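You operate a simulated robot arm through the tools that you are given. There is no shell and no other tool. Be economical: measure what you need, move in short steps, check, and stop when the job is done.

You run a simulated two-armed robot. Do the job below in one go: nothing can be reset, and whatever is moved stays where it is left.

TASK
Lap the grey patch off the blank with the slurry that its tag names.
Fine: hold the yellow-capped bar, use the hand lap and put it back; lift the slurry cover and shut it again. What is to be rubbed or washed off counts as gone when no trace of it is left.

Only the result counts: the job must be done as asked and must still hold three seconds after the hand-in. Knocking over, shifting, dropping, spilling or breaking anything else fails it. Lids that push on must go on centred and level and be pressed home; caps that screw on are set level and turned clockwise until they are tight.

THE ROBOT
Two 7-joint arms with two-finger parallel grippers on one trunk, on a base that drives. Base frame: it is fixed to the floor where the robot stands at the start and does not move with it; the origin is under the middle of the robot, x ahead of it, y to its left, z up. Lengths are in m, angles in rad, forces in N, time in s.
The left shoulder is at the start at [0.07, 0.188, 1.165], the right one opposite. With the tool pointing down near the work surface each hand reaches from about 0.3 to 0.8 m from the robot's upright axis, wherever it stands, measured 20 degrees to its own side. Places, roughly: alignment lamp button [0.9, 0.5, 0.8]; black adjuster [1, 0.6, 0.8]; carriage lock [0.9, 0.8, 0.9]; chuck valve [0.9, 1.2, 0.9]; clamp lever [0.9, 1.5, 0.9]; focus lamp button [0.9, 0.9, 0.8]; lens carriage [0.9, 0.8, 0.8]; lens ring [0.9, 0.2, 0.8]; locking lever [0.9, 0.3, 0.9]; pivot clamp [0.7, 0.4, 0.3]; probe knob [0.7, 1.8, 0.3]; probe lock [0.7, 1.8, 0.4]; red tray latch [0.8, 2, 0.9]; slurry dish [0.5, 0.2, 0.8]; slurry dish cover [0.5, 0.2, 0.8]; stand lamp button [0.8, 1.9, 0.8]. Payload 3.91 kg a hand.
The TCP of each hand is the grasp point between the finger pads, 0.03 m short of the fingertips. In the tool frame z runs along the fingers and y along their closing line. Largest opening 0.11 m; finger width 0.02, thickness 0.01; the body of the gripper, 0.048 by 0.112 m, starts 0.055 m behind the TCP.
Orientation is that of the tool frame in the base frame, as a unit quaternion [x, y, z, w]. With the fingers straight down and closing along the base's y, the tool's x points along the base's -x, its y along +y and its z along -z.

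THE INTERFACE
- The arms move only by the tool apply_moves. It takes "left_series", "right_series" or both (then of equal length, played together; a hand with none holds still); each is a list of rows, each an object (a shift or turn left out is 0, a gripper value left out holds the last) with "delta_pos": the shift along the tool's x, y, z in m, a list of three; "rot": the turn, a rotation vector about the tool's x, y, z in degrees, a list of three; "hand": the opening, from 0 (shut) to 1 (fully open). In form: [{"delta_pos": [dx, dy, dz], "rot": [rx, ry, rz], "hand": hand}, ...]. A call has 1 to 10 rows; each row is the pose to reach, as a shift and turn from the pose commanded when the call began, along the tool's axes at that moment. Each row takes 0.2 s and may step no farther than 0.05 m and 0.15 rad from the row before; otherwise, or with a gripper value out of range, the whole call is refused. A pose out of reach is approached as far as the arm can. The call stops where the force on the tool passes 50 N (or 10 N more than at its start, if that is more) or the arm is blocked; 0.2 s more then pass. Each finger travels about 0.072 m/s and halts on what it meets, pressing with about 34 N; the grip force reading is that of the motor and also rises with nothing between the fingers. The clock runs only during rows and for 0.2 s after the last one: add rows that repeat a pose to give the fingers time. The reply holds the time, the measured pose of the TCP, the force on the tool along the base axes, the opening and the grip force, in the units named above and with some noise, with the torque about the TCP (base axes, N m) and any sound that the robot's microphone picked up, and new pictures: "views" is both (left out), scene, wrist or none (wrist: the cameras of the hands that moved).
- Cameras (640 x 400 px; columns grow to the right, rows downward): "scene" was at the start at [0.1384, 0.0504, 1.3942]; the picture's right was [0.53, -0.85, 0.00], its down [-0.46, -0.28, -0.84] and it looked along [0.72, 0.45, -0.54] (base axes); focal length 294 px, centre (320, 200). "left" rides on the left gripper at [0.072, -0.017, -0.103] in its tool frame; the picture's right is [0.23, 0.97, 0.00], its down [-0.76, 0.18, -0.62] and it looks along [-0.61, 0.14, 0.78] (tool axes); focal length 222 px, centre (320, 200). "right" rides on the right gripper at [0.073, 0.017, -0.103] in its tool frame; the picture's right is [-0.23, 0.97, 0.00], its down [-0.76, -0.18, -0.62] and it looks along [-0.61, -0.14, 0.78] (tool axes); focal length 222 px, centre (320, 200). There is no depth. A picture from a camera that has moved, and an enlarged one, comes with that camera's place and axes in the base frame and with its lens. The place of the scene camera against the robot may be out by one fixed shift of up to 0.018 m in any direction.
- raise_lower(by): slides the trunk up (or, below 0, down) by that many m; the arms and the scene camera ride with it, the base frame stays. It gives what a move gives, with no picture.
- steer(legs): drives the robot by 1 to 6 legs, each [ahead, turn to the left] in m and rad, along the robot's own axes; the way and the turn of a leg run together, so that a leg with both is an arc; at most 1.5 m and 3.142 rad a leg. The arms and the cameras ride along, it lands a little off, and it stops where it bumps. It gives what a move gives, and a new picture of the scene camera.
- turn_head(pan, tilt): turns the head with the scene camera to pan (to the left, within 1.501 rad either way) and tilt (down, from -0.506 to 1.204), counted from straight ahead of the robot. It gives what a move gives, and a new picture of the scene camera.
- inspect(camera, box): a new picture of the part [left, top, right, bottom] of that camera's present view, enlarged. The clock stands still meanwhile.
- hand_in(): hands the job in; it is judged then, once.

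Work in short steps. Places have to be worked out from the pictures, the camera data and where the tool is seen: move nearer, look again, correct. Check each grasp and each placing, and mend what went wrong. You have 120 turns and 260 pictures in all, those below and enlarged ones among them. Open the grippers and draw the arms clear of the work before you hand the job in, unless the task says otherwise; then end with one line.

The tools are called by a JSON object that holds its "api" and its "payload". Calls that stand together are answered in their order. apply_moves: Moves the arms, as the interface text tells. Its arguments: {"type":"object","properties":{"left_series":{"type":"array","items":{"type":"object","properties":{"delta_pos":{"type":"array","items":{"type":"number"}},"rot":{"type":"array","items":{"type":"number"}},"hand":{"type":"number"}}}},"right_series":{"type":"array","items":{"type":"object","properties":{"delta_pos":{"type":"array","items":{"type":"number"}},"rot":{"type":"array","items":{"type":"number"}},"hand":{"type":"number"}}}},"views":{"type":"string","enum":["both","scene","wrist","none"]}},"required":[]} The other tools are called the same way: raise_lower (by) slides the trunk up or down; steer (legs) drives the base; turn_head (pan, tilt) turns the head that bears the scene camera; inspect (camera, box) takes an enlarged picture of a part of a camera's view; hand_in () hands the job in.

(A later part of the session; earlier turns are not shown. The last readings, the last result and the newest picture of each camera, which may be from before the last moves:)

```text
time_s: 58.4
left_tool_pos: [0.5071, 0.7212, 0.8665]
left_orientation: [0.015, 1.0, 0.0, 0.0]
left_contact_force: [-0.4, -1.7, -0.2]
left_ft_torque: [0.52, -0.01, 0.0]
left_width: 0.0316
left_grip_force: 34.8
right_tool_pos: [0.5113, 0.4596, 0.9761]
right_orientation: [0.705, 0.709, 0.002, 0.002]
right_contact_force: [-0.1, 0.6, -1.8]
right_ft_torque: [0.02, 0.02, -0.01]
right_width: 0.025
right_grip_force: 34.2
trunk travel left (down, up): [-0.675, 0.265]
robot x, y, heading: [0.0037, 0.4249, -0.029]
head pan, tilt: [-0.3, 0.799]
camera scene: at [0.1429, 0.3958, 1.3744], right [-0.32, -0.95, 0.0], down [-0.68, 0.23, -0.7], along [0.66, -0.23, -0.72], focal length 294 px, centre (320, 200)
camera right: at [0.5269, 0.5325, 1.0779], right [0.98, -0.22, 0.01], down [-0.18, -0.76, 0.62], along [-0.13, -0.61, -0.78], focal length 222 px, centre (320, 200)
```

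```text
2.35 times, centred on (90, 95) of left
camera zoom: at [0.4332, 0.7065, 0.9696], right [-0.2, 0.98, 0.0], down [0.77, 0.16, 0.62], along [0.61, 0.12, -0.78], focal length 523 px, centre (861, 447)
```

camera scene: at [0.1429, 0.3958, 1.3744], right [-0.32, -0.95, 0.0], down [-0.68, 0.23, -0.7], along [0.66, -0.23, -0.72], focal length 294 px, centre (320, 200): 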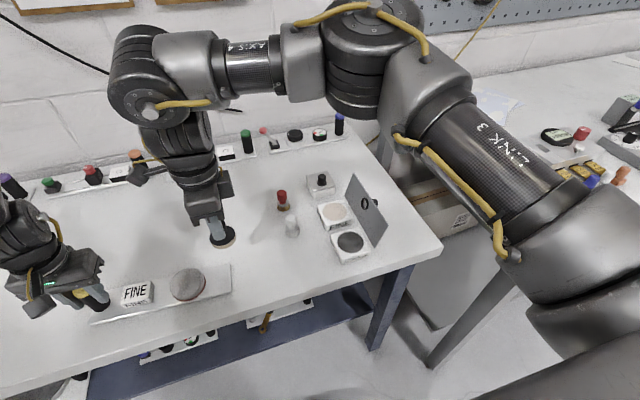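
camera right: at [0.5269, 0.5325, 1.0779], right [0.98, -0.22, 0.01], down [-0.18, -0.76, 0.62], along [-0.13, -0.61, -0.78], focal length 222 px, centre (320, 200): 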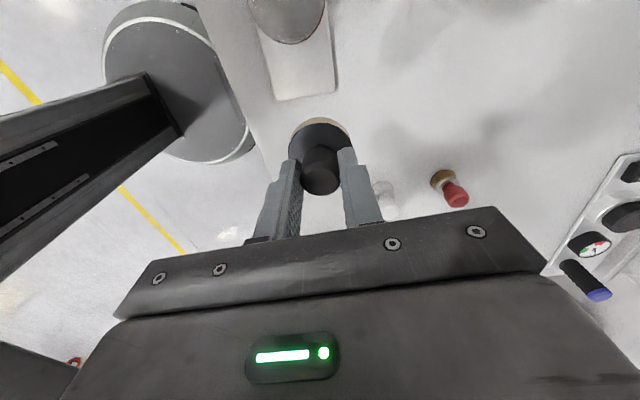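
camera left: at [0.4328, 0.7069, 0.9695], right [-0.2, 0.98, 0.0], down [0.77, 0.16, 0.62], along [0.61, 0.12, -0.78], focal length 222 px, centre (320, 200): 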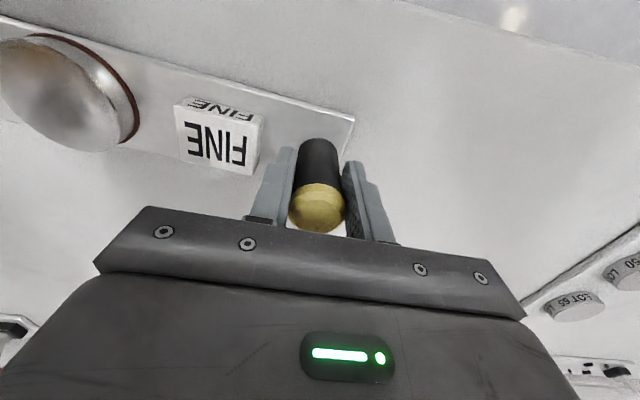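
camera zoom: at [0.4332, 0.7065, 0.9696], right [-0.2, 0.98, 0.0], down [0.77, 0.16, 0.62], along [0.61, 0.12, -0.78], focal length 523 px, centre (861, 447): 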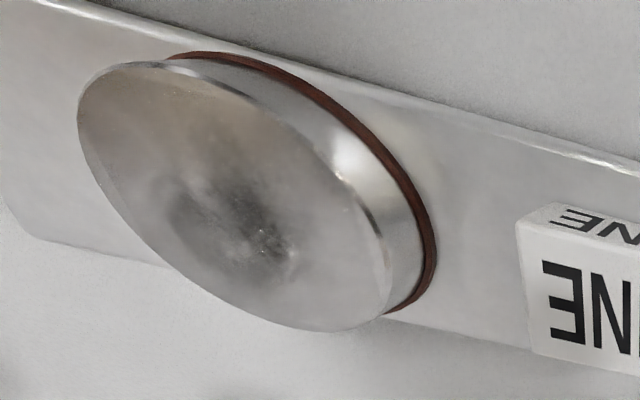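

The grey smudge sits around the blank's centre (≈(0.504, 0.555)). The right hand's camera would come close to the left hand, so I yaw the right hand back by 72° first.

{"api": "apply_moves", "payload": {"right_series": [{"rot": [0, 0, -8]}, {"rot": [0, 0, -16]}, {"rot": [0, 0, -24]}, {"rot": [0, 0, -32]}, {"rot": [0, 0, -40]}, {"rot": [0, 0, -48]}, {"rot": [0, 0, -56]}, {"rot": [0, 0, -64]}, {"rot": [0, 0, -72]}, {"rot": [0, 0, -72]}], "views": "wrist"}}

```text
time_s: 60.6
left_tool_pos: [0.5082, 0.7193, 0.8664]
left_orientation: [0.015, 1.0, -0.001, 0.0]
left_contact_force: [1.5, -1.2, 2.2]
left_ft_torque: [0.59, -0.09, 0.0]
left_width: 0.0315
left_grip_force: 34.3
right_tool_pos: [0.5101, 0.4619, 0.9759]
right_orientation: [0.152, 0.988, 0.001, 0.004]
right_contact_force: [0.6, 0.3, -1.8]
right_ft_torque: [0.01, -0.05, 0.01]
right_width: 0.0248
right_grip_force: 34.6
trunk travel left (down, up): [-0.675, 0.265]
robot x, y, heading: [0.0045, 0.4163, -0.028]
head pan, tilt: [-0.3, 0.799]
camera right: at [0.4444, 0.499, 1.0778], right [0.51, 0.86, 0.0], down [0.67, -0.4, 0.63], along [0.54, -0.32, -0.78], focal length 222 px, centre (320, 200)
```

right: 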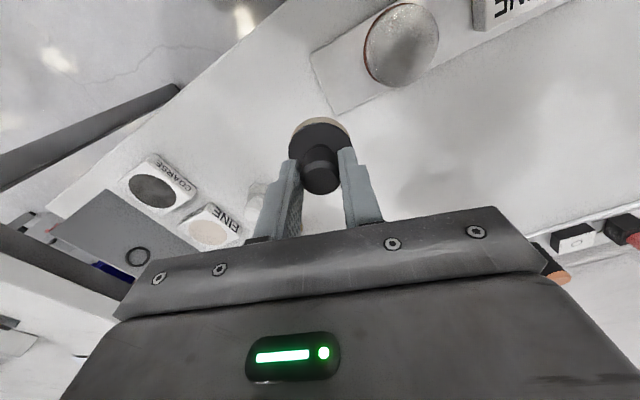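

Blank centre ≈ (0.502, 0.556). I'll move above it, with the lap a few cm higher, and look.

{"api": "apply_moves", "payload": {"right_series": [{"delta_pos": [0.018, 0.044, 0]}, {"delta_pos": [0.036, 0.088, 0]}, {"delta_pos": [0.036, 0.088, 0.03]}, {"delta_pos": [0.036, 0.088, 0.06]}, {"delta_pos": [0.036, 0.088, 0.065]}]}}

{"api": "inspect", "payload": {"camera": "scene", "box": [90, 210, 250, 330]}}

```text
time_s: 61.8
left_tool_pos: [0.5078, 0.7206, 0.8659]
left_orientation: [0.015, 1.0, -0.001, 0.001]
left_contact_force: [0.9, -1.7, 1.9]
left_ft_torque: [0.43, 0.09, 0.01]
left_width: 0.0313
left_grip_force: 34.0
right_tool_pos: [0.4989, 0.5465, 0.9124]
right_orientation: [0.154, 0.988, 0.002, 0.004]
right_contact_force: [-0.7, -0.4, -2.1]
right_ft_torque: [-0.01, -0.01, -0.01]
right_width: 0.0249
right_grip_force: 34.4
right hand out of reach, approached as far as the arm can: row 2, 3, 4, 5
trunk travel left (down, up): [-0.675, 0.265]
robot x, y, heading: [0.0038, 0.4188, -0.026]
head pan, tilt: [-0.3, 0.799]
camera scene: at [0.1428, 0.3962, 1.3744], right [-0.32, -0.95, 0.0], down [-0.68, 0.23, -0.7], along [0.66, -0.23, -0.72], focal length 294 px, centre (320, 200)
camera right: at [0.4331, 0.5837, 1.0142], right [0.51, 0.86, 0.01], down [0.67, -0.4, 0.63], along [0.54, -0.32, -0.78], focal length 222 px, centre (320, 200)
```

scene: 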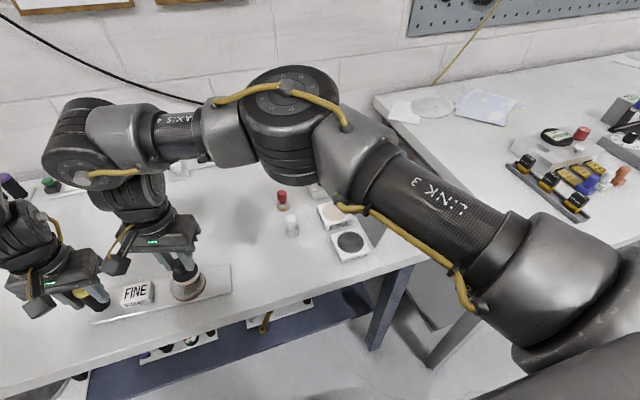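
right: 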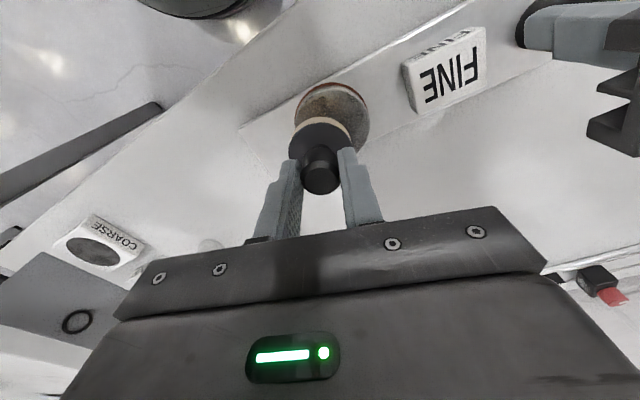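

```text
3.33 times, centred on (170, 270) of scene
camera zoom: at [0.1428, 0.3962, 1.3744], right [-0.32, -0.95, 0.0], down [-0.68, 0.23, -0.7], along [0.66, -0.23, -0.72], focal length 981 px, centre (820, -33)
```

zoom: 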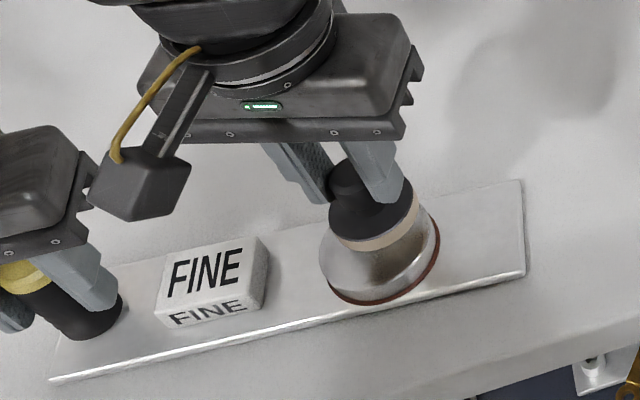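

The lateral limit appears again; I'll try to yaw −16° further and finish the small shift (+9 mm y).

{"api": "apply_moves", "payload": {"right_series": [{"rot": [0, 0, -8]}, {"rot": [0, 0, -16]}, {"delta_pos": [0.001, 0.006, 0], "rot": [0, 0, -16]}, {"delta_pos": [0.001, 0.011, 0], "rot": [0, 0, -16]}, {"delta_pos": [0.001, 0.011, 0], "rot": [0, 0, -16]}], "views": "wrist"}}

```text
time_s: 63.0
left_tool_pos: [0.507, 0.7198, 0.8673]
left_orientation: [0.015, 1.0, 0.0, 0.0]
left_contact_force: [0.4, -1.1, 0.6]
left_ft_torque: [0.54, -0.11, 0.01]
left_width: 0.0315
left_grip_force: 34.2
right_tool_pos: [0.4921, 0.5371, 0.9135]
right_orientation: [0.014, 1.0, 0.002, 0.003]
right_contact_force: [0.3, 0.0, -1.9]
right_ft_torque: [0.02, 0.0, 0.01]
right_width: 0.0249
right_grip_force: 33.7
right hand out of reach, approached as far as the arm can: row 1, 2, 3, 4, 5
trunk travel left (down, up): [-0.675, 0.265]
robot x, y, heading: [0.0039, 0.4172, -0.035]
head pan, tilt: [-0.3, 0.799]
camera right: at [0.4186, 0.5564, 1.0149], right [0.25, 0.97, 0.0], down [0.75, -0.2, 0.63], along [0.61, -0.16, -0.78], focal length 222 px, centre (320, 200)
```

right: 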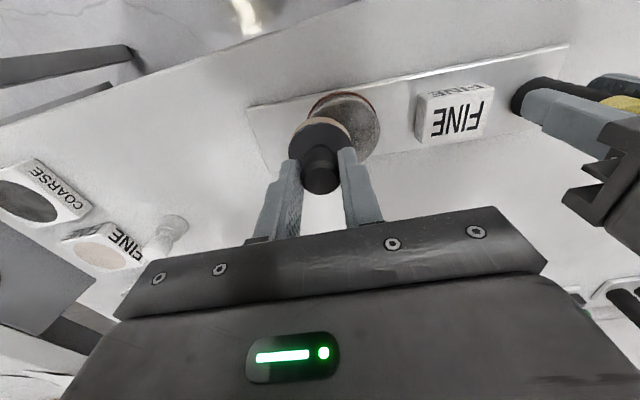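

That was the wrong direction; positive yaw helps. I'll turn +32° and move to the blank centre (delta +10 mm x, +19 mm y).

{"api": "apply_moves", "payload": {"right_series": [{"rot": [0, 0, 8]}, {"rot": [0, 0, 16]}, {"rot": [0, 0, 24]}, {"delta_pos": [-0.005, 0.01, 0], "rot": [0, 0, 32]}, {"delta_pos": [-0.0095, 0.019, 0], "rot": [0, 0, 32]}, {"delta_pos": [-0.0095, 0.019, 0], "rot": [0, 0, 32]}], "views": "wrist"}}

```text
time_s: 64.4
left_tool_pos: [0.5069, 0.7215, 0.8668]
left_orientation: [0.014, 1.0, 0.0, 0.001]
left_contact_force: [-1.1, -0.1, 1.9]
left_ft_torque: [0.63, -0.02, 0.05]
left_width: 0.0317
left_grip_force: 33.9
right_tool_pos: [0.4969, 0.5468, 0.9123]
right_orientation: [0.29, 0.957, 0.001, 0.003]
right_contact_force: [-0.2, -0.2, -2.2]
right_ft_torque: [0.01, 0.01, 0.02]
right_width: 0.0251
right_grip_force: 34.2
right hand out of reach, approached as far as the arm can: row 5, 6
trunk travel left (down, up): [-0.675, 0.265]
robot x, y, heading: [0.0025, 0.4216, -0.031]
head pan, tilt: [-0.3, 0.799]
camera right: at [0.444, 0.6006, 1.0139], right [0.73, 0.69, 0.01], down [0.53, -0.57, 0.63], along [0.43, -0.45, -0.78], focal length 222 px, centre (320, 200)
```

right: 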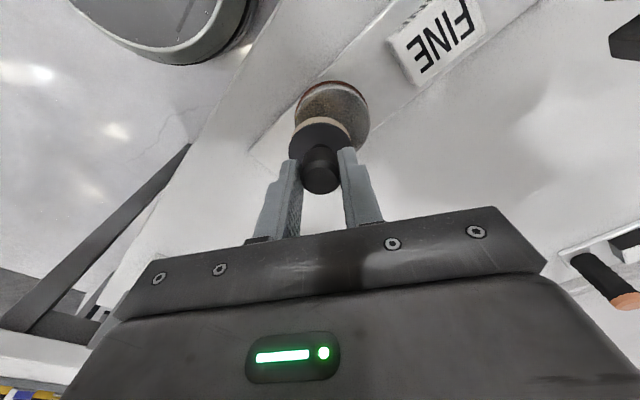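

The right arm can't cross further toward the centre line. I'll release the bar, raise both hands, and rotate the robot 0.25 rad left, so the blank falls in the right hand's comfortable range.

{"api": "apply_moves", "payload": {"right_series": [{"delta_pos": [0, 0, -0.03]}, {"delta_pos": [0, 0, -0.06]}, {"delta_pos": [0, 0, -0.09]}, {"delta_pos": [0, 0, -0.12]}, {"delta_pos": [0, 0, -0.12]}, {"delta_pos": [0, 0, -0.12]}, {"delta_pos": [0, 0, -0.12]}, {"delta_pos": [0, 0, -0.12]}], "left_series": [{"hand": 0.4}, {"hand": 0.6}, {"hand": 0.6}, {"delta_pos": [0, 0, -0.03]}, {"delta_pos": [0, 0, -0.06]}, {"delta_pos": [0, 0, -0.09]}, {"delta_pos": [0, 0, -0.12]}, {"delta_pos": [0, 0, -0.15]}], "views": "none"}}

{"api": "steer", "payload": {"legs": [[0, 0.25]]}}

{"api": "turn_head", "payload": {"pan": 0.0, "tilt": 0.85}}

```text
time_s: 66.2
left_tool_pos: [0.5084, 0.7224, 1.0159]
left_orientation: [0.015, 1.0, 0.001, 0.0]
left_contact_force: [-0.1, 0.1, -0.3]
left_ft_torque: [0.01, 0.0, 0.04]
left_width: 0.0662
left_grip_force: 0.0
right_tool_pos: [0.4945, 0.5431, 1.0319]
right_orientation: [0.289, 0.957, 0.002, 0.004]
right_contact_force: [-0.6, -1.3, -1.7]
right_ft_torque: [0.01, 0.02, -0.04]
right_width: 0.025
right_grip_force: 33.7
right hand out of reach, approached as far as the arm can: row 4, 5, 6, 7, 8
trunk travel left (down, up): [-0.675, 0.265]
robot x, y, heading: [0.0033, 0.4224, -0.029]
head pan, tilt: [-0.3, 0.799]
```

```text
time_s: 67.5
left_tool_pos: [0.4157, 0.8407, 1.0155]
left_orientation: [-0.113, 0.994, 0.0, -0.001]
left_contact_force: [0.3, 0.9, -0.3]
left_ft_torque: [0.0, 0.01, -0.03]
left_width: 0.0661
left_grip_force: 0.0
right_tool_pos: [0.4471, 0.6663, 1.033]
right_orientation: [0.164, 0.986, 0.003, 0.002]
right_contact_force: [0.0, 0.1, -2.7]
right_ft_torque: [-0.02, 0.0, 0.01]
right_width: 0.0251
right_grip_force: 33.7
trunk travel left (down, up): [-0.675, 0.265]
robot x, y, heading: [0.0043, 0.422, 0.225]
head pan, tilt: [-0.3, 0.799]
camera scene: at [0.1455, 0.4295, 1.3745], right [-0.07, -1.0, 0.0], down [-0.72, 0.05, -0.7], along [0.7, -0.05, -0.72], focal length 294 px, centre (320, 200)
```

scene: 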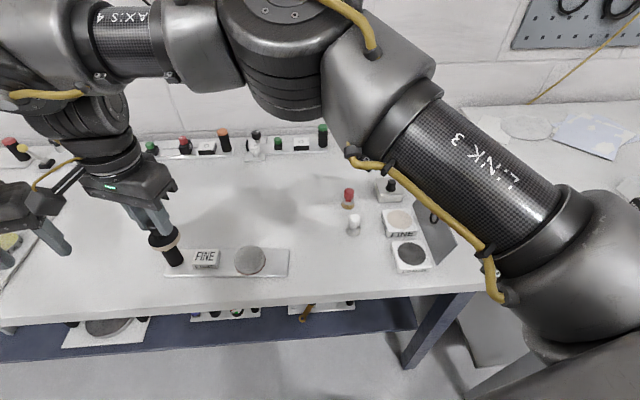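

```text
time_s: 68.3
left_tool_pos: [0.4155, 0.8417, 1.0166]
left_orientation: [-0.113, 0.994, 0.0, 0.0]
left_contact_force: [0.8, -0.2, 1.2]
left_ft_torque: [0.01, -0.02, -0.03]
left_width: 0.0661
left_grip_force: 0.0
right_tool_pos: [0.4477, 0.6665, 1.0316]
right_orientation: [0.164, 0.987, 0.002, 0.003]
right_contact_force: [0.3, -0.7, -1.5]
right_ft_torque: [0.05, 0.02, 0.0]
right_width: 0.025
right_grip_force: 33.4
trunk travel left (down, up): [-0.675, 0.265]
robot x, y, heading: [0.0015, 0.4213, 0.229]
head pan, tilt: [0.0, 0.85]
camera scene: at [0.141, 0.4533, 1.3704], right [0.23, -0.97, 0.0], down [-0.73, -0.17, -0.66], along [0.64, 0.15, -0.75], focal length 294 px, centre (320, 200)
```

scene: 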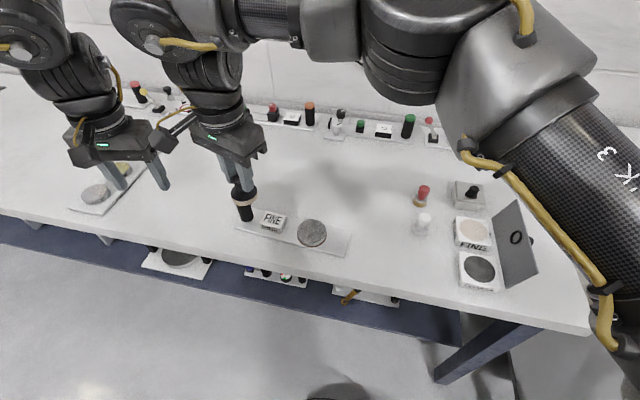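

Now move the right hand over the blank, then the left (lagging) back over the bar.

{"api": "apply_moves", "payload": {"right_series": [{"delta_pos": [-0.03, -0.03, 0]}, {"delta_pos": [-0.06, -0.06, 0]}, {"delta_pos": [-0.087, -0.087, 0.01]}, {"delta_pos": [-0.087, -0.087, 0.04]}, {"delta_pos": [-0.087, -0.087, 0.07]}, {"delta_pos": [-0.087, -0.087, 0.1]}, {"delta_pos": [-0.087, -0.087, 0.115]}, {"delta_pos": [-0.087, -0.087, 0.115]}], "left_series": [{"delta_pos": [0, 0, 0]}, {"delta_pos": [0, 0, 0]}, {"delta_pos": [-0.016, -0.035, 0]}, {"delta_pos": [-0.032, -0.07, 0]}, {"delta_pos": [-0.048, -0.105, 0]}, {"delta_pos": [-0.0623, -0.1387, 0]}, {"delta_pos": [-0.0623, -0.1387, 0.03]}, {"delta_pos": [-0.0623, -0.1387, 0.06]}]}}

```text
time_s: 70.1
left_tool_pos: [0.4432, 0.7761, 0.9799]
left_orientation: [-0.113, 0.994, -0.003, 0.002]
left_contact_force: [0.2, 0.1, -0.2]
left_ft_torque: [0.01, 0.0, 0.01]
left_width: 0.066
left_grip_force: 0.0
left hand out of reach, approached as far as the arm can: row 4, 5, 6, 7, 8
right_tool_pos: [0.5003, 0.555, 0.9185]
right_orientation: [0.163, 0.987, 0.002, 0.003]
right_contact_force: [0.3, -0.7, -1.6]
right_ft_torque: [0.04, -0.02, -0.02]
right_width: 0.0246
right_grip_force: 33.9
trunk travel left (down, up): [-0.675, 0.265]
robot x, y, heading: [0.0015, 0.4219, 0.23]
head pan, tilt: [0.0, 0.85]
camera scene: at [0.1405, 0.4531, 1.3705], right [0.23, -0.97, 0.0], down [-0.73, -0.17, -0.66], along [0.64, 0.15, -0.75], focal length 294 px, centre (320, 200)
camera right: at [0.4353, 0.5953, 1.0211], right [0.53, 0.85, 0.01], down [0.66, -0.42, 0.63], along [0.53, -0.33, -0.78], focal length 222 px, centre (320, 200)
camera left: at [0.3752, 0.7449, 1.082], right [-0.44, 0.9, -0.01], down [0.7, 0.35, 0.63], along [0.56, 0.27, -0.78], focal length 222 px, centre (320, 200)
```

scene: 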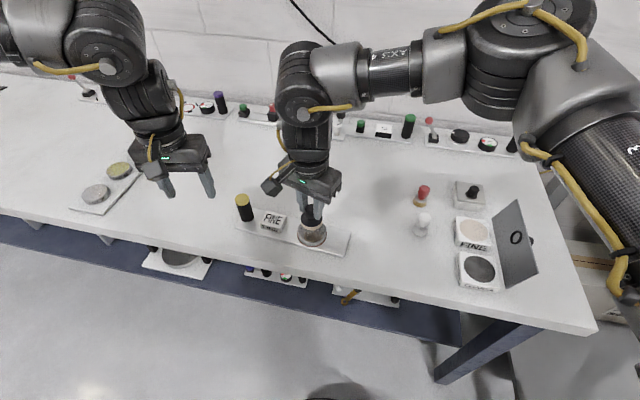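
right: 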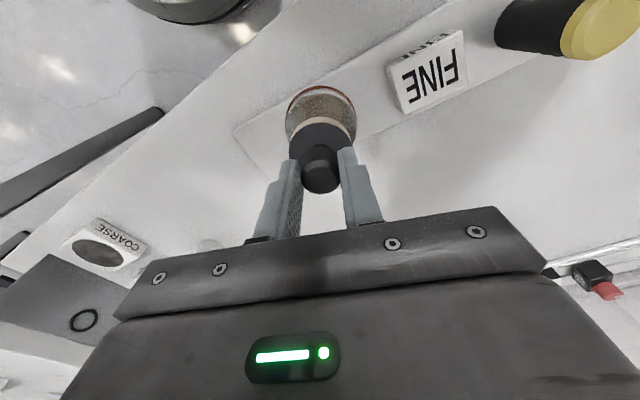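
left: 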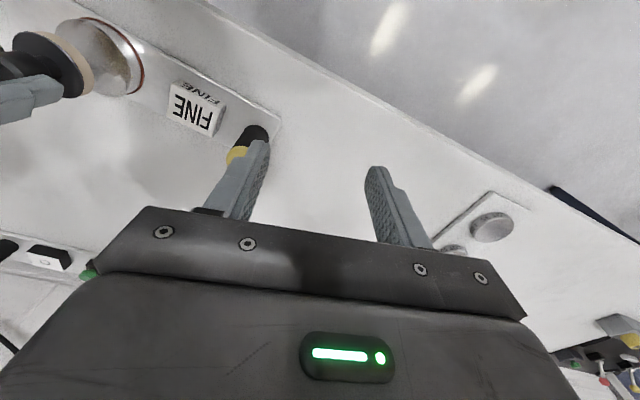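

Left is limited by wrist yaw now; by analogy I yaw it + (clockwise) while moving to the bar, staying high.

{"api": "apply_moves", "payload": {"left_series": [{"rot": [0, 0, 8], "delta_pos": [0, 0, -0.02]}, {"rot": [0, 0, 16], "delta_pos": [0, 0, -0.03]}, {"rot": [0, 0, 24], "delta_pos": [0, 0, -0.03]}, {"rot": [0, 0, 24], "delta_pos": [-0.017, -0.023, -0.03]}, {"rot": [0, 0, 24], "delta_pos": [-0.034, -0.045, -0.03]}, {"rot": [0, 0, 24], "delta_pos": [-0.05, -0.068, -0.03]}, {"rot": [0, 0, 24], "delta_pos": [-0.05, -0.068, -0.03]}], "views": "wrist"}}

```text
time_s: 71.7
left_tool_pos: [0.4476, 0.7771, 1.0067]
left_orientation: [0.096, 0.995, -0.001, 0.001]
left_contact_force: [-0.2, -0.3, 0.6]
left_ft_torque: [0.0, 0.03, 0.04]
left_width: 0.0658
left_grip_force: 0.2
left hand out of reach, approached as far as the arm can: row 4, 5, 6, 7
right_tool_pos: [0.5, 0.5566, 0.919]
right_orientation: [0.163, 0.987, 0.002, 0.003]
right_contact_force: [0.6, -0.9, -1.4]
right_ft_torque: [0.02, 0.0, 0.01]
right_width: 0.0251
right_grip_force: 33.2
trunk travel left (down, up): [-0.675, 0.265]
robot x, y, heading: [0.0024, 0.4201, 0.228]
head pan, tilt: [0.0, 0.85]
camera left: at [0.3722, 0.7747, 1.1095], right [-0.04, 1.0, 0.0], down [0.78, 0.03, 0.62], along [0.62, 0.02, -0.78], focal length 222 px, centre (320, 200)
```

left: 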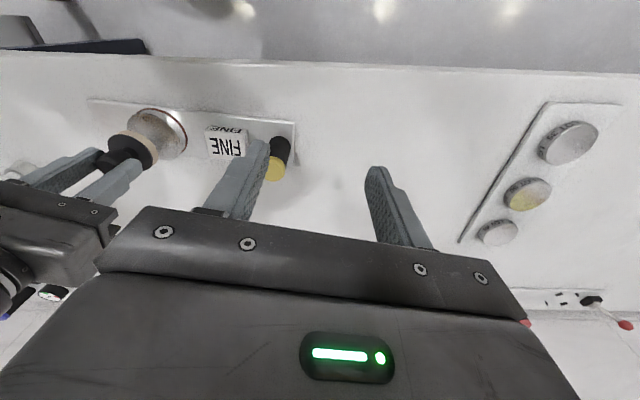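

No gain; I'll try the opposite yaw for the left hand.

{"api": "apply_moves", "payload": {"left_series": [{"rot": [0, 0, -8]}, {"rot": [0, 0, -16]}, {"rot": [0, 0, -24]}, {"rot": [0, 0, -32]}, {"rot": [0, 0, -40]}, {"rot": [0, 0, -48]}, {"rot": [0, 0, -56]}, {"rot": [0, 0, -56], "delta_pos": [-0.03, -0.03, 0]}, {"rot": [0, 0, -56], "delta_pos": [-0.05, -0.06, 0]}], "views": "wrist"}}

```text
time_s: 73.7
left_tool_pos: [0.4953, 0.85, 1.0156]
left_orientation: [-0.382, 0.924, -0.002, -0.001]
left_contact_force: [-0.5, 0.1, -0.3]
left_ft_torque: [0.02, -0.01, 0.02]
left_width: 0.066
left_grip_force: 0.1
left hand out of reach, approached as far as the arm can: row 5, 6, 7, 8, 9
right_tool_pos: [0.5014, 0.5559, 0.9188]
right_orientation: [0.164, 0.987, 0.002, 0.003]
right_contact_force: [0.4, 0.3, -1.8]
right_ft_torque: [0.0, 0.04, 0.0]
right_width: 0.0248
right_grip_force: 34.2
trunk travel left (down, up): [-0.675, 0.265]
robot x, y, heading: [-0.0003, 0.4205, 0.227]
head pan, tilt: [0.0, 0.85]
camera left: at [0.4532, 0.787, 1.1188], right [-0.85, 0.53, 0.0], down [0.41, 0.67, 0.62], along [0.33, 0.53, -0.78], focal length 222 px, centre (320, 200)
```

left: 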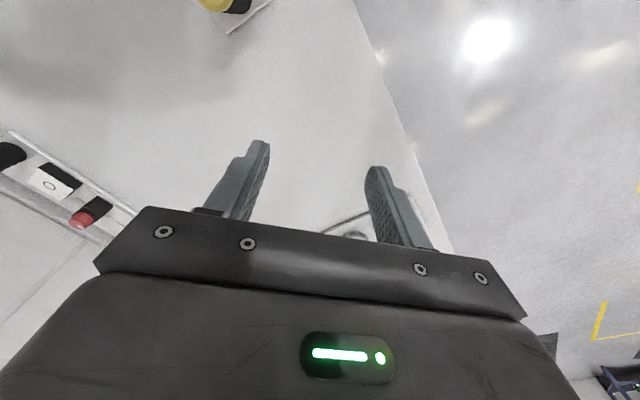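

Negative yaw makes it worse. A heading in between (≈0.10) should suit both: bar for the left, blank for the right. I'll restore the left yaw, raise the right hand, and turn back by 0.13 rad.

{"api": "apply_moves", "payload": {"left_series": [{"rot": [0, 0, 8]}, {"rot": [0, 0, 16]}, {"rot": [0, 0, 24]}, {"rot": [0, 0, 32]}, {"rot": [0, 0, 38]}, {"rot": [0, 0, 38]}], "right_series": [{"delta_pos": [0, 0, -0.03]}, {"delta_pos": [0, 0, -0.06]}, {"delta_pos": [0, 0, -0.09]}, {"delta_pos": [0, 0, -0.1]}, {"delta_pos": [0, 0, -0.1]}, {"delta_pos": [0, 0, -0.1]}], "views": "none"}}

{"api": "steer", "payload": {"legs": [[0, -0.14]]}}

```text
time_s: 75.1
left_tool_pos: [0.495, 0.8507, 1.0133]
left_orientation: [-0.061, 0.998, -0.001, 0.002]
left_contact_force: [-0.5, 0.4, 0.1]
left_ft_torque: [-0.01, 0.0, 0.02]
left_width: 0.0662
left_grip_force: 0.0
right_tool_pos: [0.5005, 0.5558, 1.0179]
right_orientation: [0.163, 0.987, 0.002, 0.003]
right_contact_force: [0.8, -0.9, -1.6]
right_ft_torque: [0.03, 0.03, 0.0]
right_width: 0.0252
right_grip_force: 34.2
trunk travel left (down, up): [-0.675, 0.265]
robot x, y, heading: [0.0023, 0.4198, 0.226]
head pan, tilt: [0.0, 0.85]
```

```text
time_s: 76.1
left_tool_pos: [0.5493, 0.78, 1.0135]
left_orientation: [0.007, 1.0, -0.001, -0.001]
left_contact_force: [0.6, 0.3, 0.0]
left_ft_torque: [0.04, 0.01, 0.0]
left_width: 0.0659
left_grip_force: 0.0
right_tool_pos: [0.515, 0.4862, 1.0187]
right_orientation: [0.232, 0.973, 0.002, 0.004]
right_contact_force: [-0.3, -1.0, -0.7]
right_ft_torque: [-0.01, -0.02, -0.01]
right_width: 0.0247
right_grip_force: 34.0
trunk travel left (down, up): [-0.675, 0.265]
robot x, y, heading: [0.0027, 0.4218, 0.089]
head pan, tilt: [0.0, 0.85]
camera scene: at [0.1442, 0.4359, 1.3704], right [0.09, -1.0, 0.0], down [-0.75, -0.07, -0.66], along [0.66, 0.06, -0.75], focal length 294 px, centre (320, 200)
```

scene: 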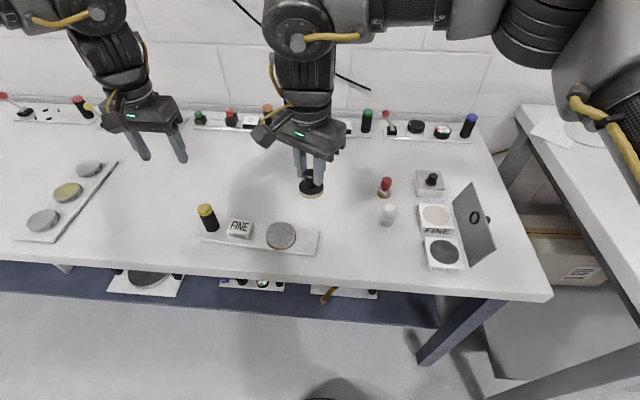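

Move both again: left over the bar, right over the blank.

{"api": "apply_moves", "payload": {"left_series": [{"delta_pos": [0.014, -0.02, 0]}, {"delta_pos": [0.028, -0.04, 0]}, {"delta_pos": [0.041, -0.06, 0]}, {"delta_pos": [0.041, -0.06, 0.03]}, {"delta_pos": [0.041, -0.06, 0.06]}, {"delta_pos": [0.041, -0.06, 0.06]}], "right_series": [{"delta_pos": [0.014, 0.019, 0]}, {"delta_pos": [0.028, 0.038, 0]}, {"delta_pos": [0.043, 0.0565, 0]}, {"delta_pos": [0.043, 0.0565, 0.03]}, {"delta_pos": [0.043, 0.0565, 0.07]}, {"delta_pos": [0.043, 0.0565, 0.1]}]}}

```text
time_s: 77.5
left_tool_pos: [0.5006, 0.7299, 0.9566]
left_orientation: [0.006, 1.0, -0.002, 0.001]
left_contact_force: [0.0, 0.2, 0.0]
left_ft_torque: [0.01, 0.01, 0.0]
left_width: 0.0655
left_grip_force: 0.0
left hand out of reach, approached as far as the arm can: row 3, 4, 5, 6
right_tool_pos: [0.5024, 0.5579, 0.9207]
right_orientation: [0.231, 0.973, 0.003, 0.002]
right_contact_force: [1.3, 0.4, -1.1]
right_ft_torque: [-0.01, -0.01, -0.01]
right_width: 0.0247
right_grip_force: 33.9
trunk travel left (down, up): [-0.675, 0.265]
robot x, y, heading: [0.0046, 0.4218, 0.094]
head pan, tilt: [0.0, 0.85]
camera scene: at [0.1437, 0.4359, 1.3705], right [0.09, -1.0, 0.0], down [-0.75, -0.07, -0.66], along [0.66, 0.06, -0.75], focal length 294 px, centre (320, 200)
camera right: at [0.4437, 0.6048, 1.0225], right [0.64, 0.77, 0.01], down [0.6, -0.5, 0.63], along [0.48, -0.4, -0.78], focal length 222 px, centre (320, 200)
camera left: at [0.4251, 0.7144, 1.0598], right [-0.21, 0.98, 0.0], down [0.76, 0.17, 0.62], along [0.61, 0.13, -0.78], focal length 222 px, centre (320, 200)
```

scene: 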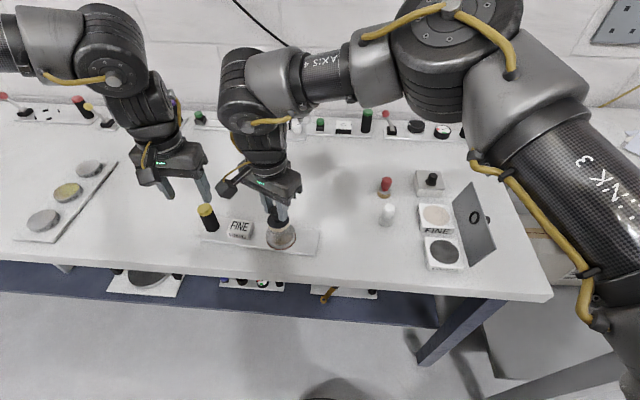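
right: 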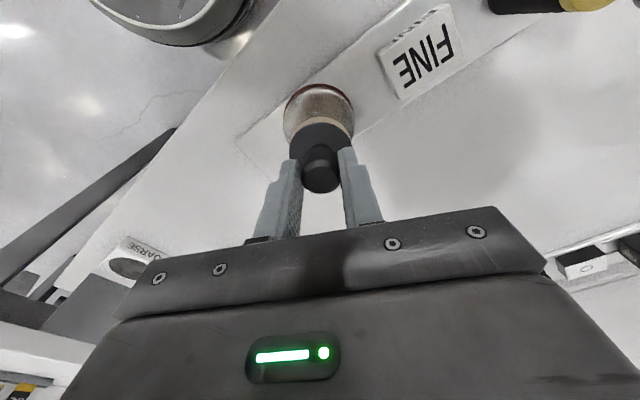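
left: 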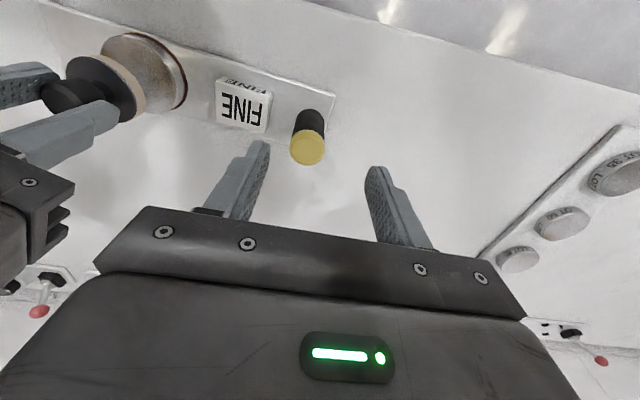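

Right reaches the blank centre now. Left is just 9 mm short; I'll try a small yaw along with the remaining shift.

{"api": "apply_moves", "payload": {"left_series": [{"rot": [0, 0, 7], "delta_pos": [-0.004, 0, 0]}, {"rot": [0, 0, 14], "delta_pos": [-0.007, -0.004, 0]}, {"rot": [0, 0, 20], "delta_pos": [-0.007, -0.009, 0]}, {"rot": [0, 0, 20], "delta_pos": [-0.007, -0.009, 0.02]}, {"rot": [0, 0, 20], "delta_pos": [-0.007, -0.009, 0.02]}], "views": "wrist"}}

```text
time_s: 78.7
left_tool_pos: [0.4968, 0.7324, 0.943]
left_orientation: [0.182, 0.983, -0.001, 0.001]
left_contact_force: [0.0, -0.2, -0.9]
left_ft_torque: [0.01, -0.02, 0.01]
left_width: 0.0659
left_grip_force: 0.1
left hand out of reach, approached as far as the arm can: row 2, 3, 4, 5
right_tool_pos: [0.5039, 0.556, 0.922]
right_orientation: [0.232, 0.973, 0.002, 0.003]
right_contact_force: [-0.2, -0.8, -0.6]
right_ft_torque: [0.01, 0.01, 0.0]
right_width: 0.025
right_grip_force: 34.3
trunk travel left (down, up): [-0.675, 0.265]
robot x, y, heading: [0.0061, 0.4222, 0.097]
head pan, tilt: [0.0, 0.85]
camera left: at [0.4209, 0.7428, 1.046], right [0.14, 0.99, 0.0], down [0.77, -0.1, 0.63], along [0.62, -0.09, -0.78], focal length 222 px, centre (320, 200)
```

left: 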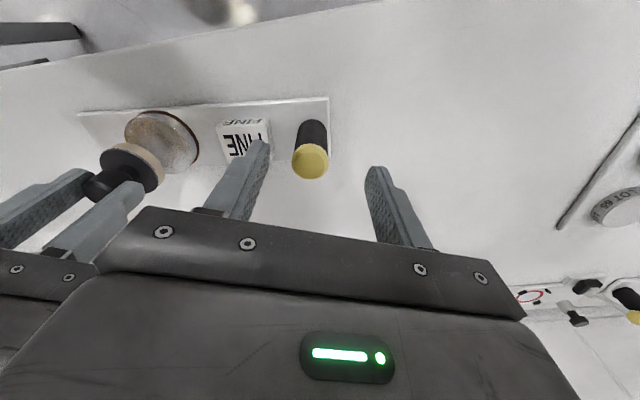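

Slightly worse, so I'll turn the base by another −0.045 rad, where both targets should fit. Hands go up a bit first.

{"api": "apply_moves", "payload": {"left_series": [{"rot": [0, 0, -8], "delta_pos": [0, 0, -0.02]}, {"rot": [0, 0, -16], "delta_pos": [0, 0, -0.03]}, {"rot": [0, 0, -20], "delta_pos": [0, 0, -0.03]}, {"rot": [0, 0, -20], "delta_pos": [0, 0, -0.03]}], "right_series": [{"delta_pos": [0, 0, -0.02]}, {"delta_pos": [0, 0, -0.03]}, {"delta_pos": [0, 0, -0.03]}, {"delta_pos": [0, 0, -0.03]}], "views": "none"}}

{"api": "steer", "payload": {"legs": [[0, -0.045]]}}

```text
time_s: 79.7
left_tool_pos: [0.4951, 0.7321, 0.9731]
left_orientation: [0.006, 1.0, -0.001, 0.001]
left_contact_force: [-0.5, 0.2, -0.3]
left_ft_torque: [-0.01, -0.01, 0.04]
left_width: 0.0659
left_grip_force: 0.1
right_tool_pos: [0.5034, 0.557, 0.9497]
right_orientation: [0.232, 0.973, 0.002, 0.003]
right_contact_force: [0.7, 0.2, -1.4]
right_ft_torque: [0.01, 0.01, 0.01]
right_width: 0.0246
right_grip_force: 33.8
trunk travel left (down, up): [-0.675, 0.265]
robot x, y, heading: [0.0014, 0.4258, 0.094]
head pan, tilt: [0.0, 0.85]
```

```text
time_s: 80.5
left_tool_pos: [0.5075, 0.7117, 0.9707]
left_orientation: [0.029, 1.0, -0.001, 0.001]
left_contact_force: [0.6, 0.0, 0.0]
left_ft_torque: [-0.02, 0.03, 0.0]
left_width: 0.066
left_grip_force: 0.1
right_tool_pos: [0.5081, 0.5356, 0.9507]
right_orientation: [0.253, 0.968, 0.002, 0.003]
right_contact_force: [0.5, 1.0, -1.4]
right_ft_torque: [-0.02, 0.0, 0.03]
right_width: 0.0248
right_grip_force: 34.5
trunk travel left (down, up): [-0.675, 0.265]
robot x, y, heading: [0.0019, 0.4241, 0.043]
head pan, tilt: [0.0, 0.85]
camera scene: at [0.1437, 0.4322, 1.3705], right [0.05, -1.0, 0.0], down [-0.75, -0.04, -0.66], along [0.66, 0.03, -0.75], focal length 294 px, centre (320, 200)
```

scene: 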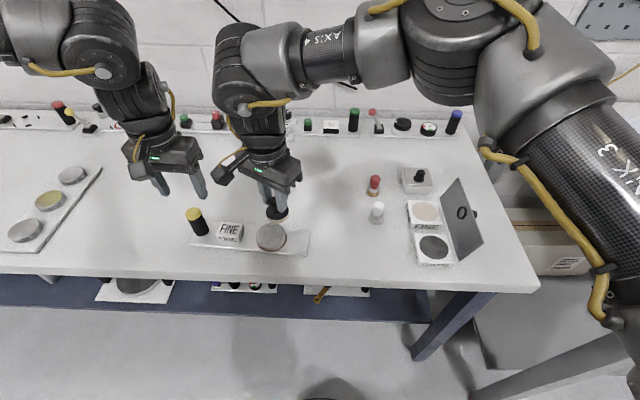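

Now left shifts +9 mm in y and descends to the bar; right recentres over the blank.

{"api": "apply_moves", "payload": {"left_series": [{"delta_pos": [0, 0.009, 0]}, {"delta_pos": [0, 0.009, 0]}, {"delta_pos": [0, 0.009, 0.03]}, {"delta_pos": [0, 0.009, 0.06]}, {"delta_pos": [0, 0.009, 0.08]}, {"delta_pos": [0, 0.009, 0.08]}], "right_series": [{"delta_pos": [0.008, 0.008, 0]}, {"delta_pos": [0.0153, 0.015, 0]}, {"delta_pos": [0.0153, 0.015, 0.02]}, {"delta_pos": [0.0153, 0.015, 0.03]}, {"delta_pos": [0.0153, 0.015, 0.03]}, {"delta_pos": [0.0153, 0.015, 0.03]}], "views": "wrist"}}

```text
time_s: 81.9
left_tool_pos: [0.5012, 0.7285, 0.9012]
left_orientation: [0.029, 1.0, -0.001, 0.001]
left_contact_force: [0.3, 0.3, -0.3]
left_ft_torque: [0.01, 0.02, 0.02]
left_width: 0.0659
left_grip_force: 0.1
left hand out of reach, approached as far as the arm can: row 4, 5, 6
right_tool_pos: [0.5026, 0.5542, 0.9217]
right_orientation: [0.254, 0.967, 0.002, 0.002]
right_contact_force: [-0.4, -0.1, -1.2]
right_ft_torque: [0.02, 0.01, -0.01]
right_width: 0.0249
right_grip_force: 34.3
trunk travel left (down, up): [-0.675, 0.265]
robot x, y, heading: [0.0058, 0.4204, 0.043]
head pan, tilt: [0.0, 0.85]
camera right: at [0.4463, 0.6044, 1.0228], right [0.67, 0.74, 0.01], down [0.57, -0.53, 0.63], along [0.47, -0.42, -0.78], focal length 222 px, centre (320, 200)
camera left: at [0.4273, 0.7163, 1.0034], right [-0.17, 0.99, 0.0], down [0.77, 0.13, 0.62], along [0.62, 0.1, -0.78], focal length 222 px, centre (320, 200)
```

right: 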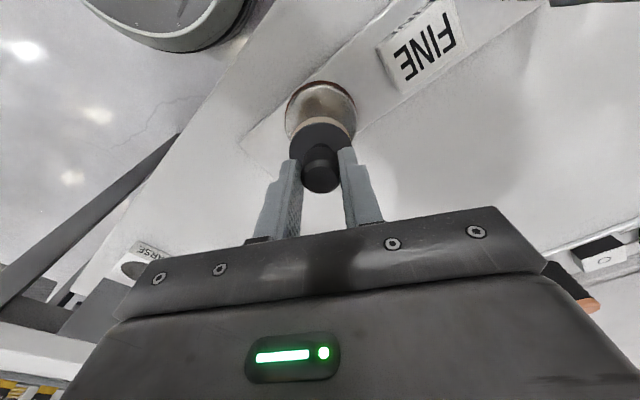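
left: 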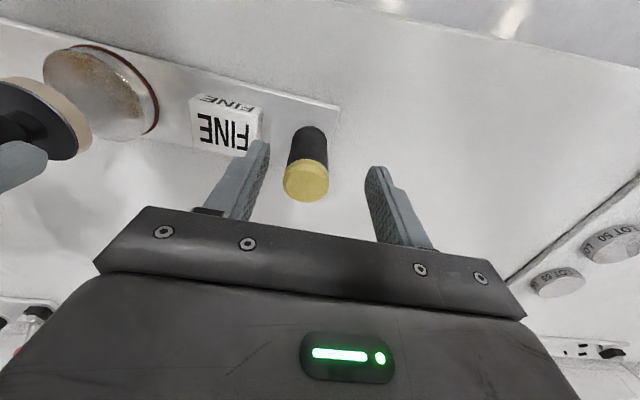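

At lower height the left falls 8 mm short again; I'll try a slight counter-clockwise yaw with the shift.

{"api": "apply_moves", "payload": {"left_series": [{"rot": [0, 0, -8]}, {"rot": [0, 0, -14], "delta_pos": [-0.003, -0.004, 0]}, {"rot": [0, 0, -14], "delta_pos": [-0.006, -0.008, 0]}, {"rot": [0, 0, -14], "delta_pos": [-0.006, -0.008, 0.01]}, {"rot": [0, 0, -14], "delta_pos": [-0.006, -0.008, 0.01]}], "views": "none"}}

```text
time_s: 83.1
left_tool_pos: [0.4999, 0.731, 0.8949]
left_orientation: [-0.093, 0.996, 0.0, 0.001]
left_contact_force: [0.3, 0.1, 0.8]
left_ft_torque: [0.02, 0.0, -0.02]
left_width: 0.0658
left_grip_force: 0.1
left hand out of reach, approached as far as the arm can: row 2, 3, 4, 5
right_tool_pos: [0.5033, 0.5544, 0.9205]
right_orientation: [0.253, 0.968, 0.002, 0.003]
right_contact_force: [-0.4, -0.2, -2.1]
right_ft_torque: [-0.03, -0.01, 0.0]
right_width: 0.0247
right_grip_force: 33.7
trunk travel left (down, up): [-0.675, 0.265]
robot x, y, heading: [0.0023, 0.4231, 0.045]
head pan, tilt: [0.0, 0.85]
```

The limit is positional and tightens as the hand gets lower relative to the shoulder. I'll raise both hands 9 cm and lower the trunk by 10 cm instead.

{"api": "apply_moves", "payload": {"left_series": [{"delta_pos": [0, 0, -0.03], "rot": [0, 0, 5]}, {"delta_pos": [0, 0, -0.06], "rot": [0, 0, 10]}, {"delta_pos": [0, 0, -0.09], "rot": [0, 0, 10]}, {"delta_pos": [0, 0, -0.11], "rot": [0, 0, 10]}], "right_series": [{"delta_pos": [0, 0, -0.03]}, {"delta_pos": [0, 0, -0.06]}, {"delta_pos": [0, 0, -0.09]}, {"delta_pos": [0, 0, -0.1]}], "views": "none"}}

{"api": "raise_lower", "payload": {"by": -0.1}}

```text
time_s: 84.1
left_tool_pos: [0.4982, 0.7302, 1.0059]
left_orientation: [-0.005, 1.0, 0.0, 0.001]
left_contact_force: [0.0, -0.3, -0.4]
left_ft_torque: [0.04, 0.03, -0.02]
left_width: 0.0658
left_grip_force: 0.1
right_tool_pos: [0.5007, 0.5542, 1.0211]
right_orientation: [0.253, 0.967, 0.002, 0.002]
right_contact_force: [0.3, 0.6, -1.4]
right_ft_torque: [0.02, 0.03, 0.02]
right_width: 0.0251
right_grip_force: 34.5
trunk travel left (down, up): [-0.675, 0.265]
robot x, y, heading: [0.0041, 0.4214, 0.044]
head pan, tilt: [0.0, 0.85]
```

```text
time_s: 85.4
left_tool_pos: [0.4991, 0.7287, 0.9068]
left_orientation: [-0.005, 1.0, -0.001, 0.001]
left_contact_force: [0.1, 0.1, 1.0]
left_ft_torque: [-0.01, 0.02, 0.01]
left_width: 0.0658
left_grip_force: 0.1
right_tool_pos: [0.5022, 0.5538, 0.9217]
right_orientation: [0.252, 0.968, 0.001, 0.004]
right_contact_force: [-0.2, 0.2, -1.5]
right_ft_torque: [0.0, 0.03, -0.01]
right_width: 0.0248
right_grip_force: 34.3
trunk travel left (down, up): [-0.575, 0.365]
robot x, y, heading: [0.0017, 0.4232, 0.045]
head pan, tilt: [0.0, 0.85]
```

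Now left: shift to (0.5075, 0.7205) and descend to 0.867.

{"api": "apply_moves", "payload": {"left_series": [{"delta_pos": [-0.008, -0.008, 0]}, {"delta_pos": [-0.008, -0.008, 0.015]}, {"delta_pos": [-0.008, -0.008, 0.03]}, {"delta_pos": [-0.008, -0.008, 0.04]}, {"delta_pos": [-0.008, -0.008, 0.04]}], "views": "wrist"}}

```text
time_s: 86.6
left_tool_pos: [0.5075, 0.7206, 0.8658]
left_orientation: [-0.005, 1.0, 0.0, 0.001]
left_contact_force: [0.2, 0.2, 0.0]
left_ft_torque: [-0.01, -0.02, 0.0]
left_width: 0.0661
left_grip_force: 0.2
right_tool_pos: [0.5023, 0.5546, 0.9212]
right_orientation: [0.253, 0.967, 0.001, 0.003]
right_contact_force: [0.4, -0.2, -1.4]
right_ft_torque: [0.02, -0.01, -0.02]
right_width: 0.0248
right_grip_force: 33.8
trunk travel left (down, up): [-0.575, 0.365]
robot x, y, heading: [0.0004, 0.4237, 0.044]
head pan, tilt: [0.0, 0.85]
camera left: at [0.434, 0.7038, 0.9691], right [-0.24, 0.97, 0.0], down [0.76, 0.19, 0.62], along [0.61, 0.15, -0.78], focal length 222 px, centre (320, 200)
```

left: 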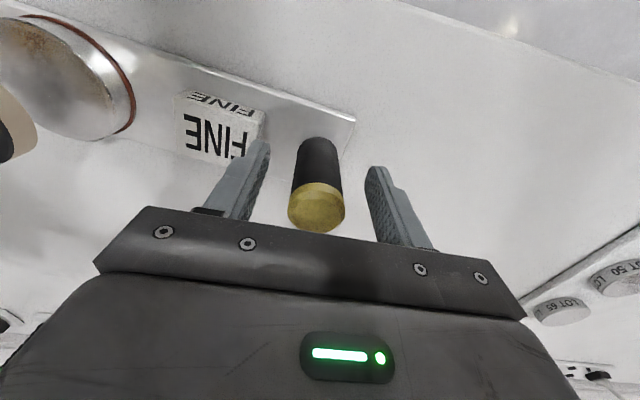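

Lower trunk fixes it. I'll close the left hand on the bar, and meanwhile test the right's reach by +25 mm in y at height.

{"api": "apply_moves", "payload": {"left_series": [{"hand": 0.45}, {"hand": 0.3}, {"hand": 0}, {"hand": 0}, {"hand": 0}, {"hand": 0}], "right_series": [{"delta_pos": [0.006, 0.011, 0]}, {"delta_pos": [0.0122, 0.0218, 0]}, {"delta_pos": [0.0122, 0.0218, 0]}, {"delta_pos": [0.0122, 0.0218, 0]}, {"delta_pos": [0.006, 0.011, 0]}, {"delta_pos": [0, 0, 0]}], "views": "none"}}

{"api": "inspect", "payload": {"camera": "scene", "box": [150, 150, 350, 290]}}

```text
time_s: 88.0
left_tool_pos: [0.5081, 0.7207, 0.8663]
left_orientation: [-0.006, 1.0, 0.0, 0.001]
left_contact_force: [0.4, 0.0, 5.1]
left_ft_torque: [0.78, -0.04, 0.12]
left_width: 0.0317
left_grip_force: 33.8
right_tool_pos: [0.4997, 0.5532, 0.9218]
right_orientation: [0.253, 0.968, 0.003, 0.004]
right_contact_force: [0.7, 0.4, -1.6]
right_ft_torque: [0.01, 0.02, 0.01]
right_width: 0.0247
right_grip_force: 34.1
right hand out of reach, approached as far as the arm can: row 2, 3, 4
trunk travel left (down, up): [-0.575, 0.365]
robot x, y, heading: [0.0056, 0.4225, 0.046]
head pan, tilt: [0.0, 0.85]
```

```text
2.86 times, centred on (250, 220) of scene
camera zoom: at [0.1437, 0.4296, 1.2705], right [0.05, -1.0, 0.0], down [-0.75, -0.03, -0.66], along [0.66, 0.03, -0.75], focal length 841 px, centre (520, 143)
```

zoom: 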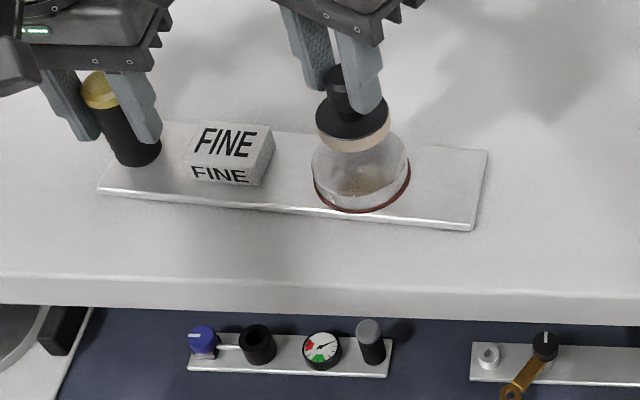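

Left holds the bar. The right can reach y≈0.565, enough for small strokes with the 47 mm lap. I'll descend to contact with the blank.

{"api": "apply_moves", "payload": {"right_series": [{"delta_pos": [0, 0, 0.012]}, {"delta_pos": [0, 0, 0.022]}, {"delta_pos": [0, 0, 0.028]}, {"delta_pos": [0, 0, 0.03]}, {"delta_pos": [0, 0, 0.032]}], "views": "none"}}

{"api": "inspect", "payload": {"camera": "scene", "box": [210, 150, 330, 270]}}

```text
time_s: 89.2
left_tool_pos: [0.5077, 0.7204, 0.8666]
left_orientation: [-0.005, 1.0, 0.0, 0.002]
left_contact_force: [1.9, 0.7, 6.9]
left_ft_torque: [0.65, -0.08, 0.08]
left_width: 0.0313
left_grip_force: 33.7
right_tool_pos: [0.5004, 0.5542, 0.8889]
right_orientation: [0.253, 0.967, 0.003, 0.004]
right_contact_force: [-0.1, 0.7, -2.3]
right_ft_torque: [0.0, 0.03, -0.02]
right_width: 0.0248
right_grip_force: 34.7
trunk travel left (down, up): [-0.575, 0.365]
robot x, y, heading: [0.0025, 0.4234, 0.046]
head pan, tilt: [0.0, 0.85]
```

```text
3.33 times, centred on (270, 210) of scene
camera zoom: at [0.1436, 0.4297, 1.2705], right [0.05, -1.0, 0.0], down [-0.75, -0.03, -0.66], along [0.66, 0.03, -0.75], focal length 981 px, centre (487, 167)
```

zoom: 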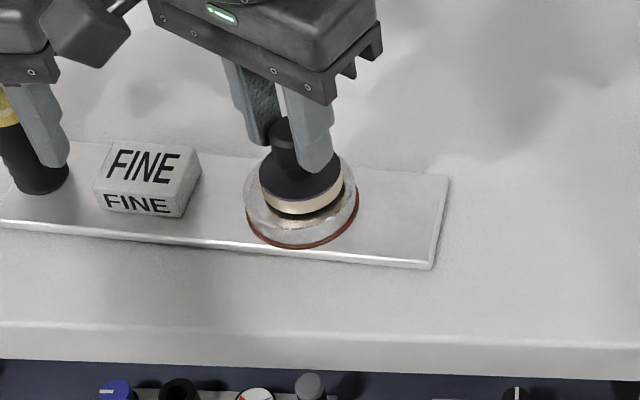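

Just above the surface and centred. A few mm more down to press lightly.

{"api": "apply_moves", "payload": {"right_series": [{"delta_pos": [0, 0, 0.003]}, {"delta_pos": [0, 0, 0.006]}, {"delta_pos": [0, 0, 0.008]}], "views": "none"}}

```text
time_s: 90.0
left_tool_pos: [0.5061, 0.7206, 0.8664]
left_orientation: [-0.005, 1.0, 0.001, 0.001]
left_contact_force: [4.2, -1.1, 0.4]
left_ft_torque: [0.79, -0.1, 0.5]
left_width: 0.0317
left_grip_force: 33.9
right_tool_pos: [0.5019, 0.553, 0.8829]
right_orientation: [0.253, 0.967, 0.005, 0.006]
right_contact_force: [2.3, 2.7, 25.0]
right_ft_torque: [-0.29, 0.04, -0.01]
right_width: 0.0253
right_grip_force: 33.9
trunk travel left (down, up): [-0.575, 0.365]
robot x, y, heading: [0.0031, 0.4217, 0.046]
head pan, tilt: [0.0, 0.85]
```

Contact at about 25 N. I'll rub in small circles around the centre.

{"api": "apply_moves", "payload": {"right_series": [{"delta_pos": [-0.0105, 0.0059, 0]}, {"delta_pos": [-0.0032, 0.0106, 0]}, {"delta_pos": [0.0059, 0.0105, 0]}, {"delta_pos": [0.0105, 0.002, 0]}, {"delta_pos": [0.0105, -0.0059, 0]}, {"delta_pos": [0.002, -0.0116, 0]}, {"delta_pos": [-0.0059, -0.0105, 0]}, {"delta_pos": [-0.0115, -0.002, 0]}, {"delta_pos": [-0.0105, 0.0059, 0]}, {"delta_pos": [0, 0, 0]}], "views": "none"}}

{"api": "inspect", "payload": {"camera": "scene", "box": [210, 150, 330, 270]}}

```text
time_s: 92.2
left_tool_pos: [0.5081, 0.7212, 0.8654]
left_orientation: [-0.006, 1.0, -0.001, 0.001]
left_contact_force: [-3.6, 1.1, -0.5]
left_ft_torque: [0.64, -0.47, -0.13]
left_width: 0.0314
left_grip_force: 33.9
right_tool_pos: [0.5042, 0.5521, 0.8821]
right_orientation: [0.254, 0.967, 0.003, 0.005]
right_contact_force: [6.9, 0.0, 17.5]
right_ft_torque: [-0.3, -0.06, 0.1]
right_width: 0.025
right_grip_force: 34.6
trunk travel left (down, up): [-0.575, 0.365]
robot x, y, heading: [0.0058, 0.4219, 0.043]
head pan, tilt: [0.0, 0.85]
```

```text
3.33 times, centred on (270, 210) of scene
camera zoom: at [0.1433, 0.4298, 1.2707], right [0.05, -1.0, 0.0], down [-0.75, -0.03, -0.66], along [0.66, 0.03, -0.75], focal length 981 px, centre (487, 167)
```

zoom: 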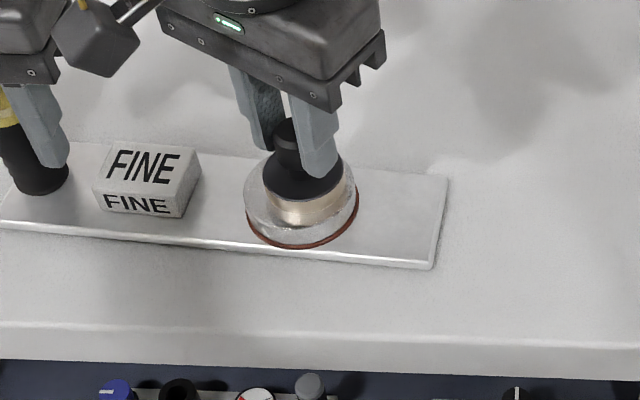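

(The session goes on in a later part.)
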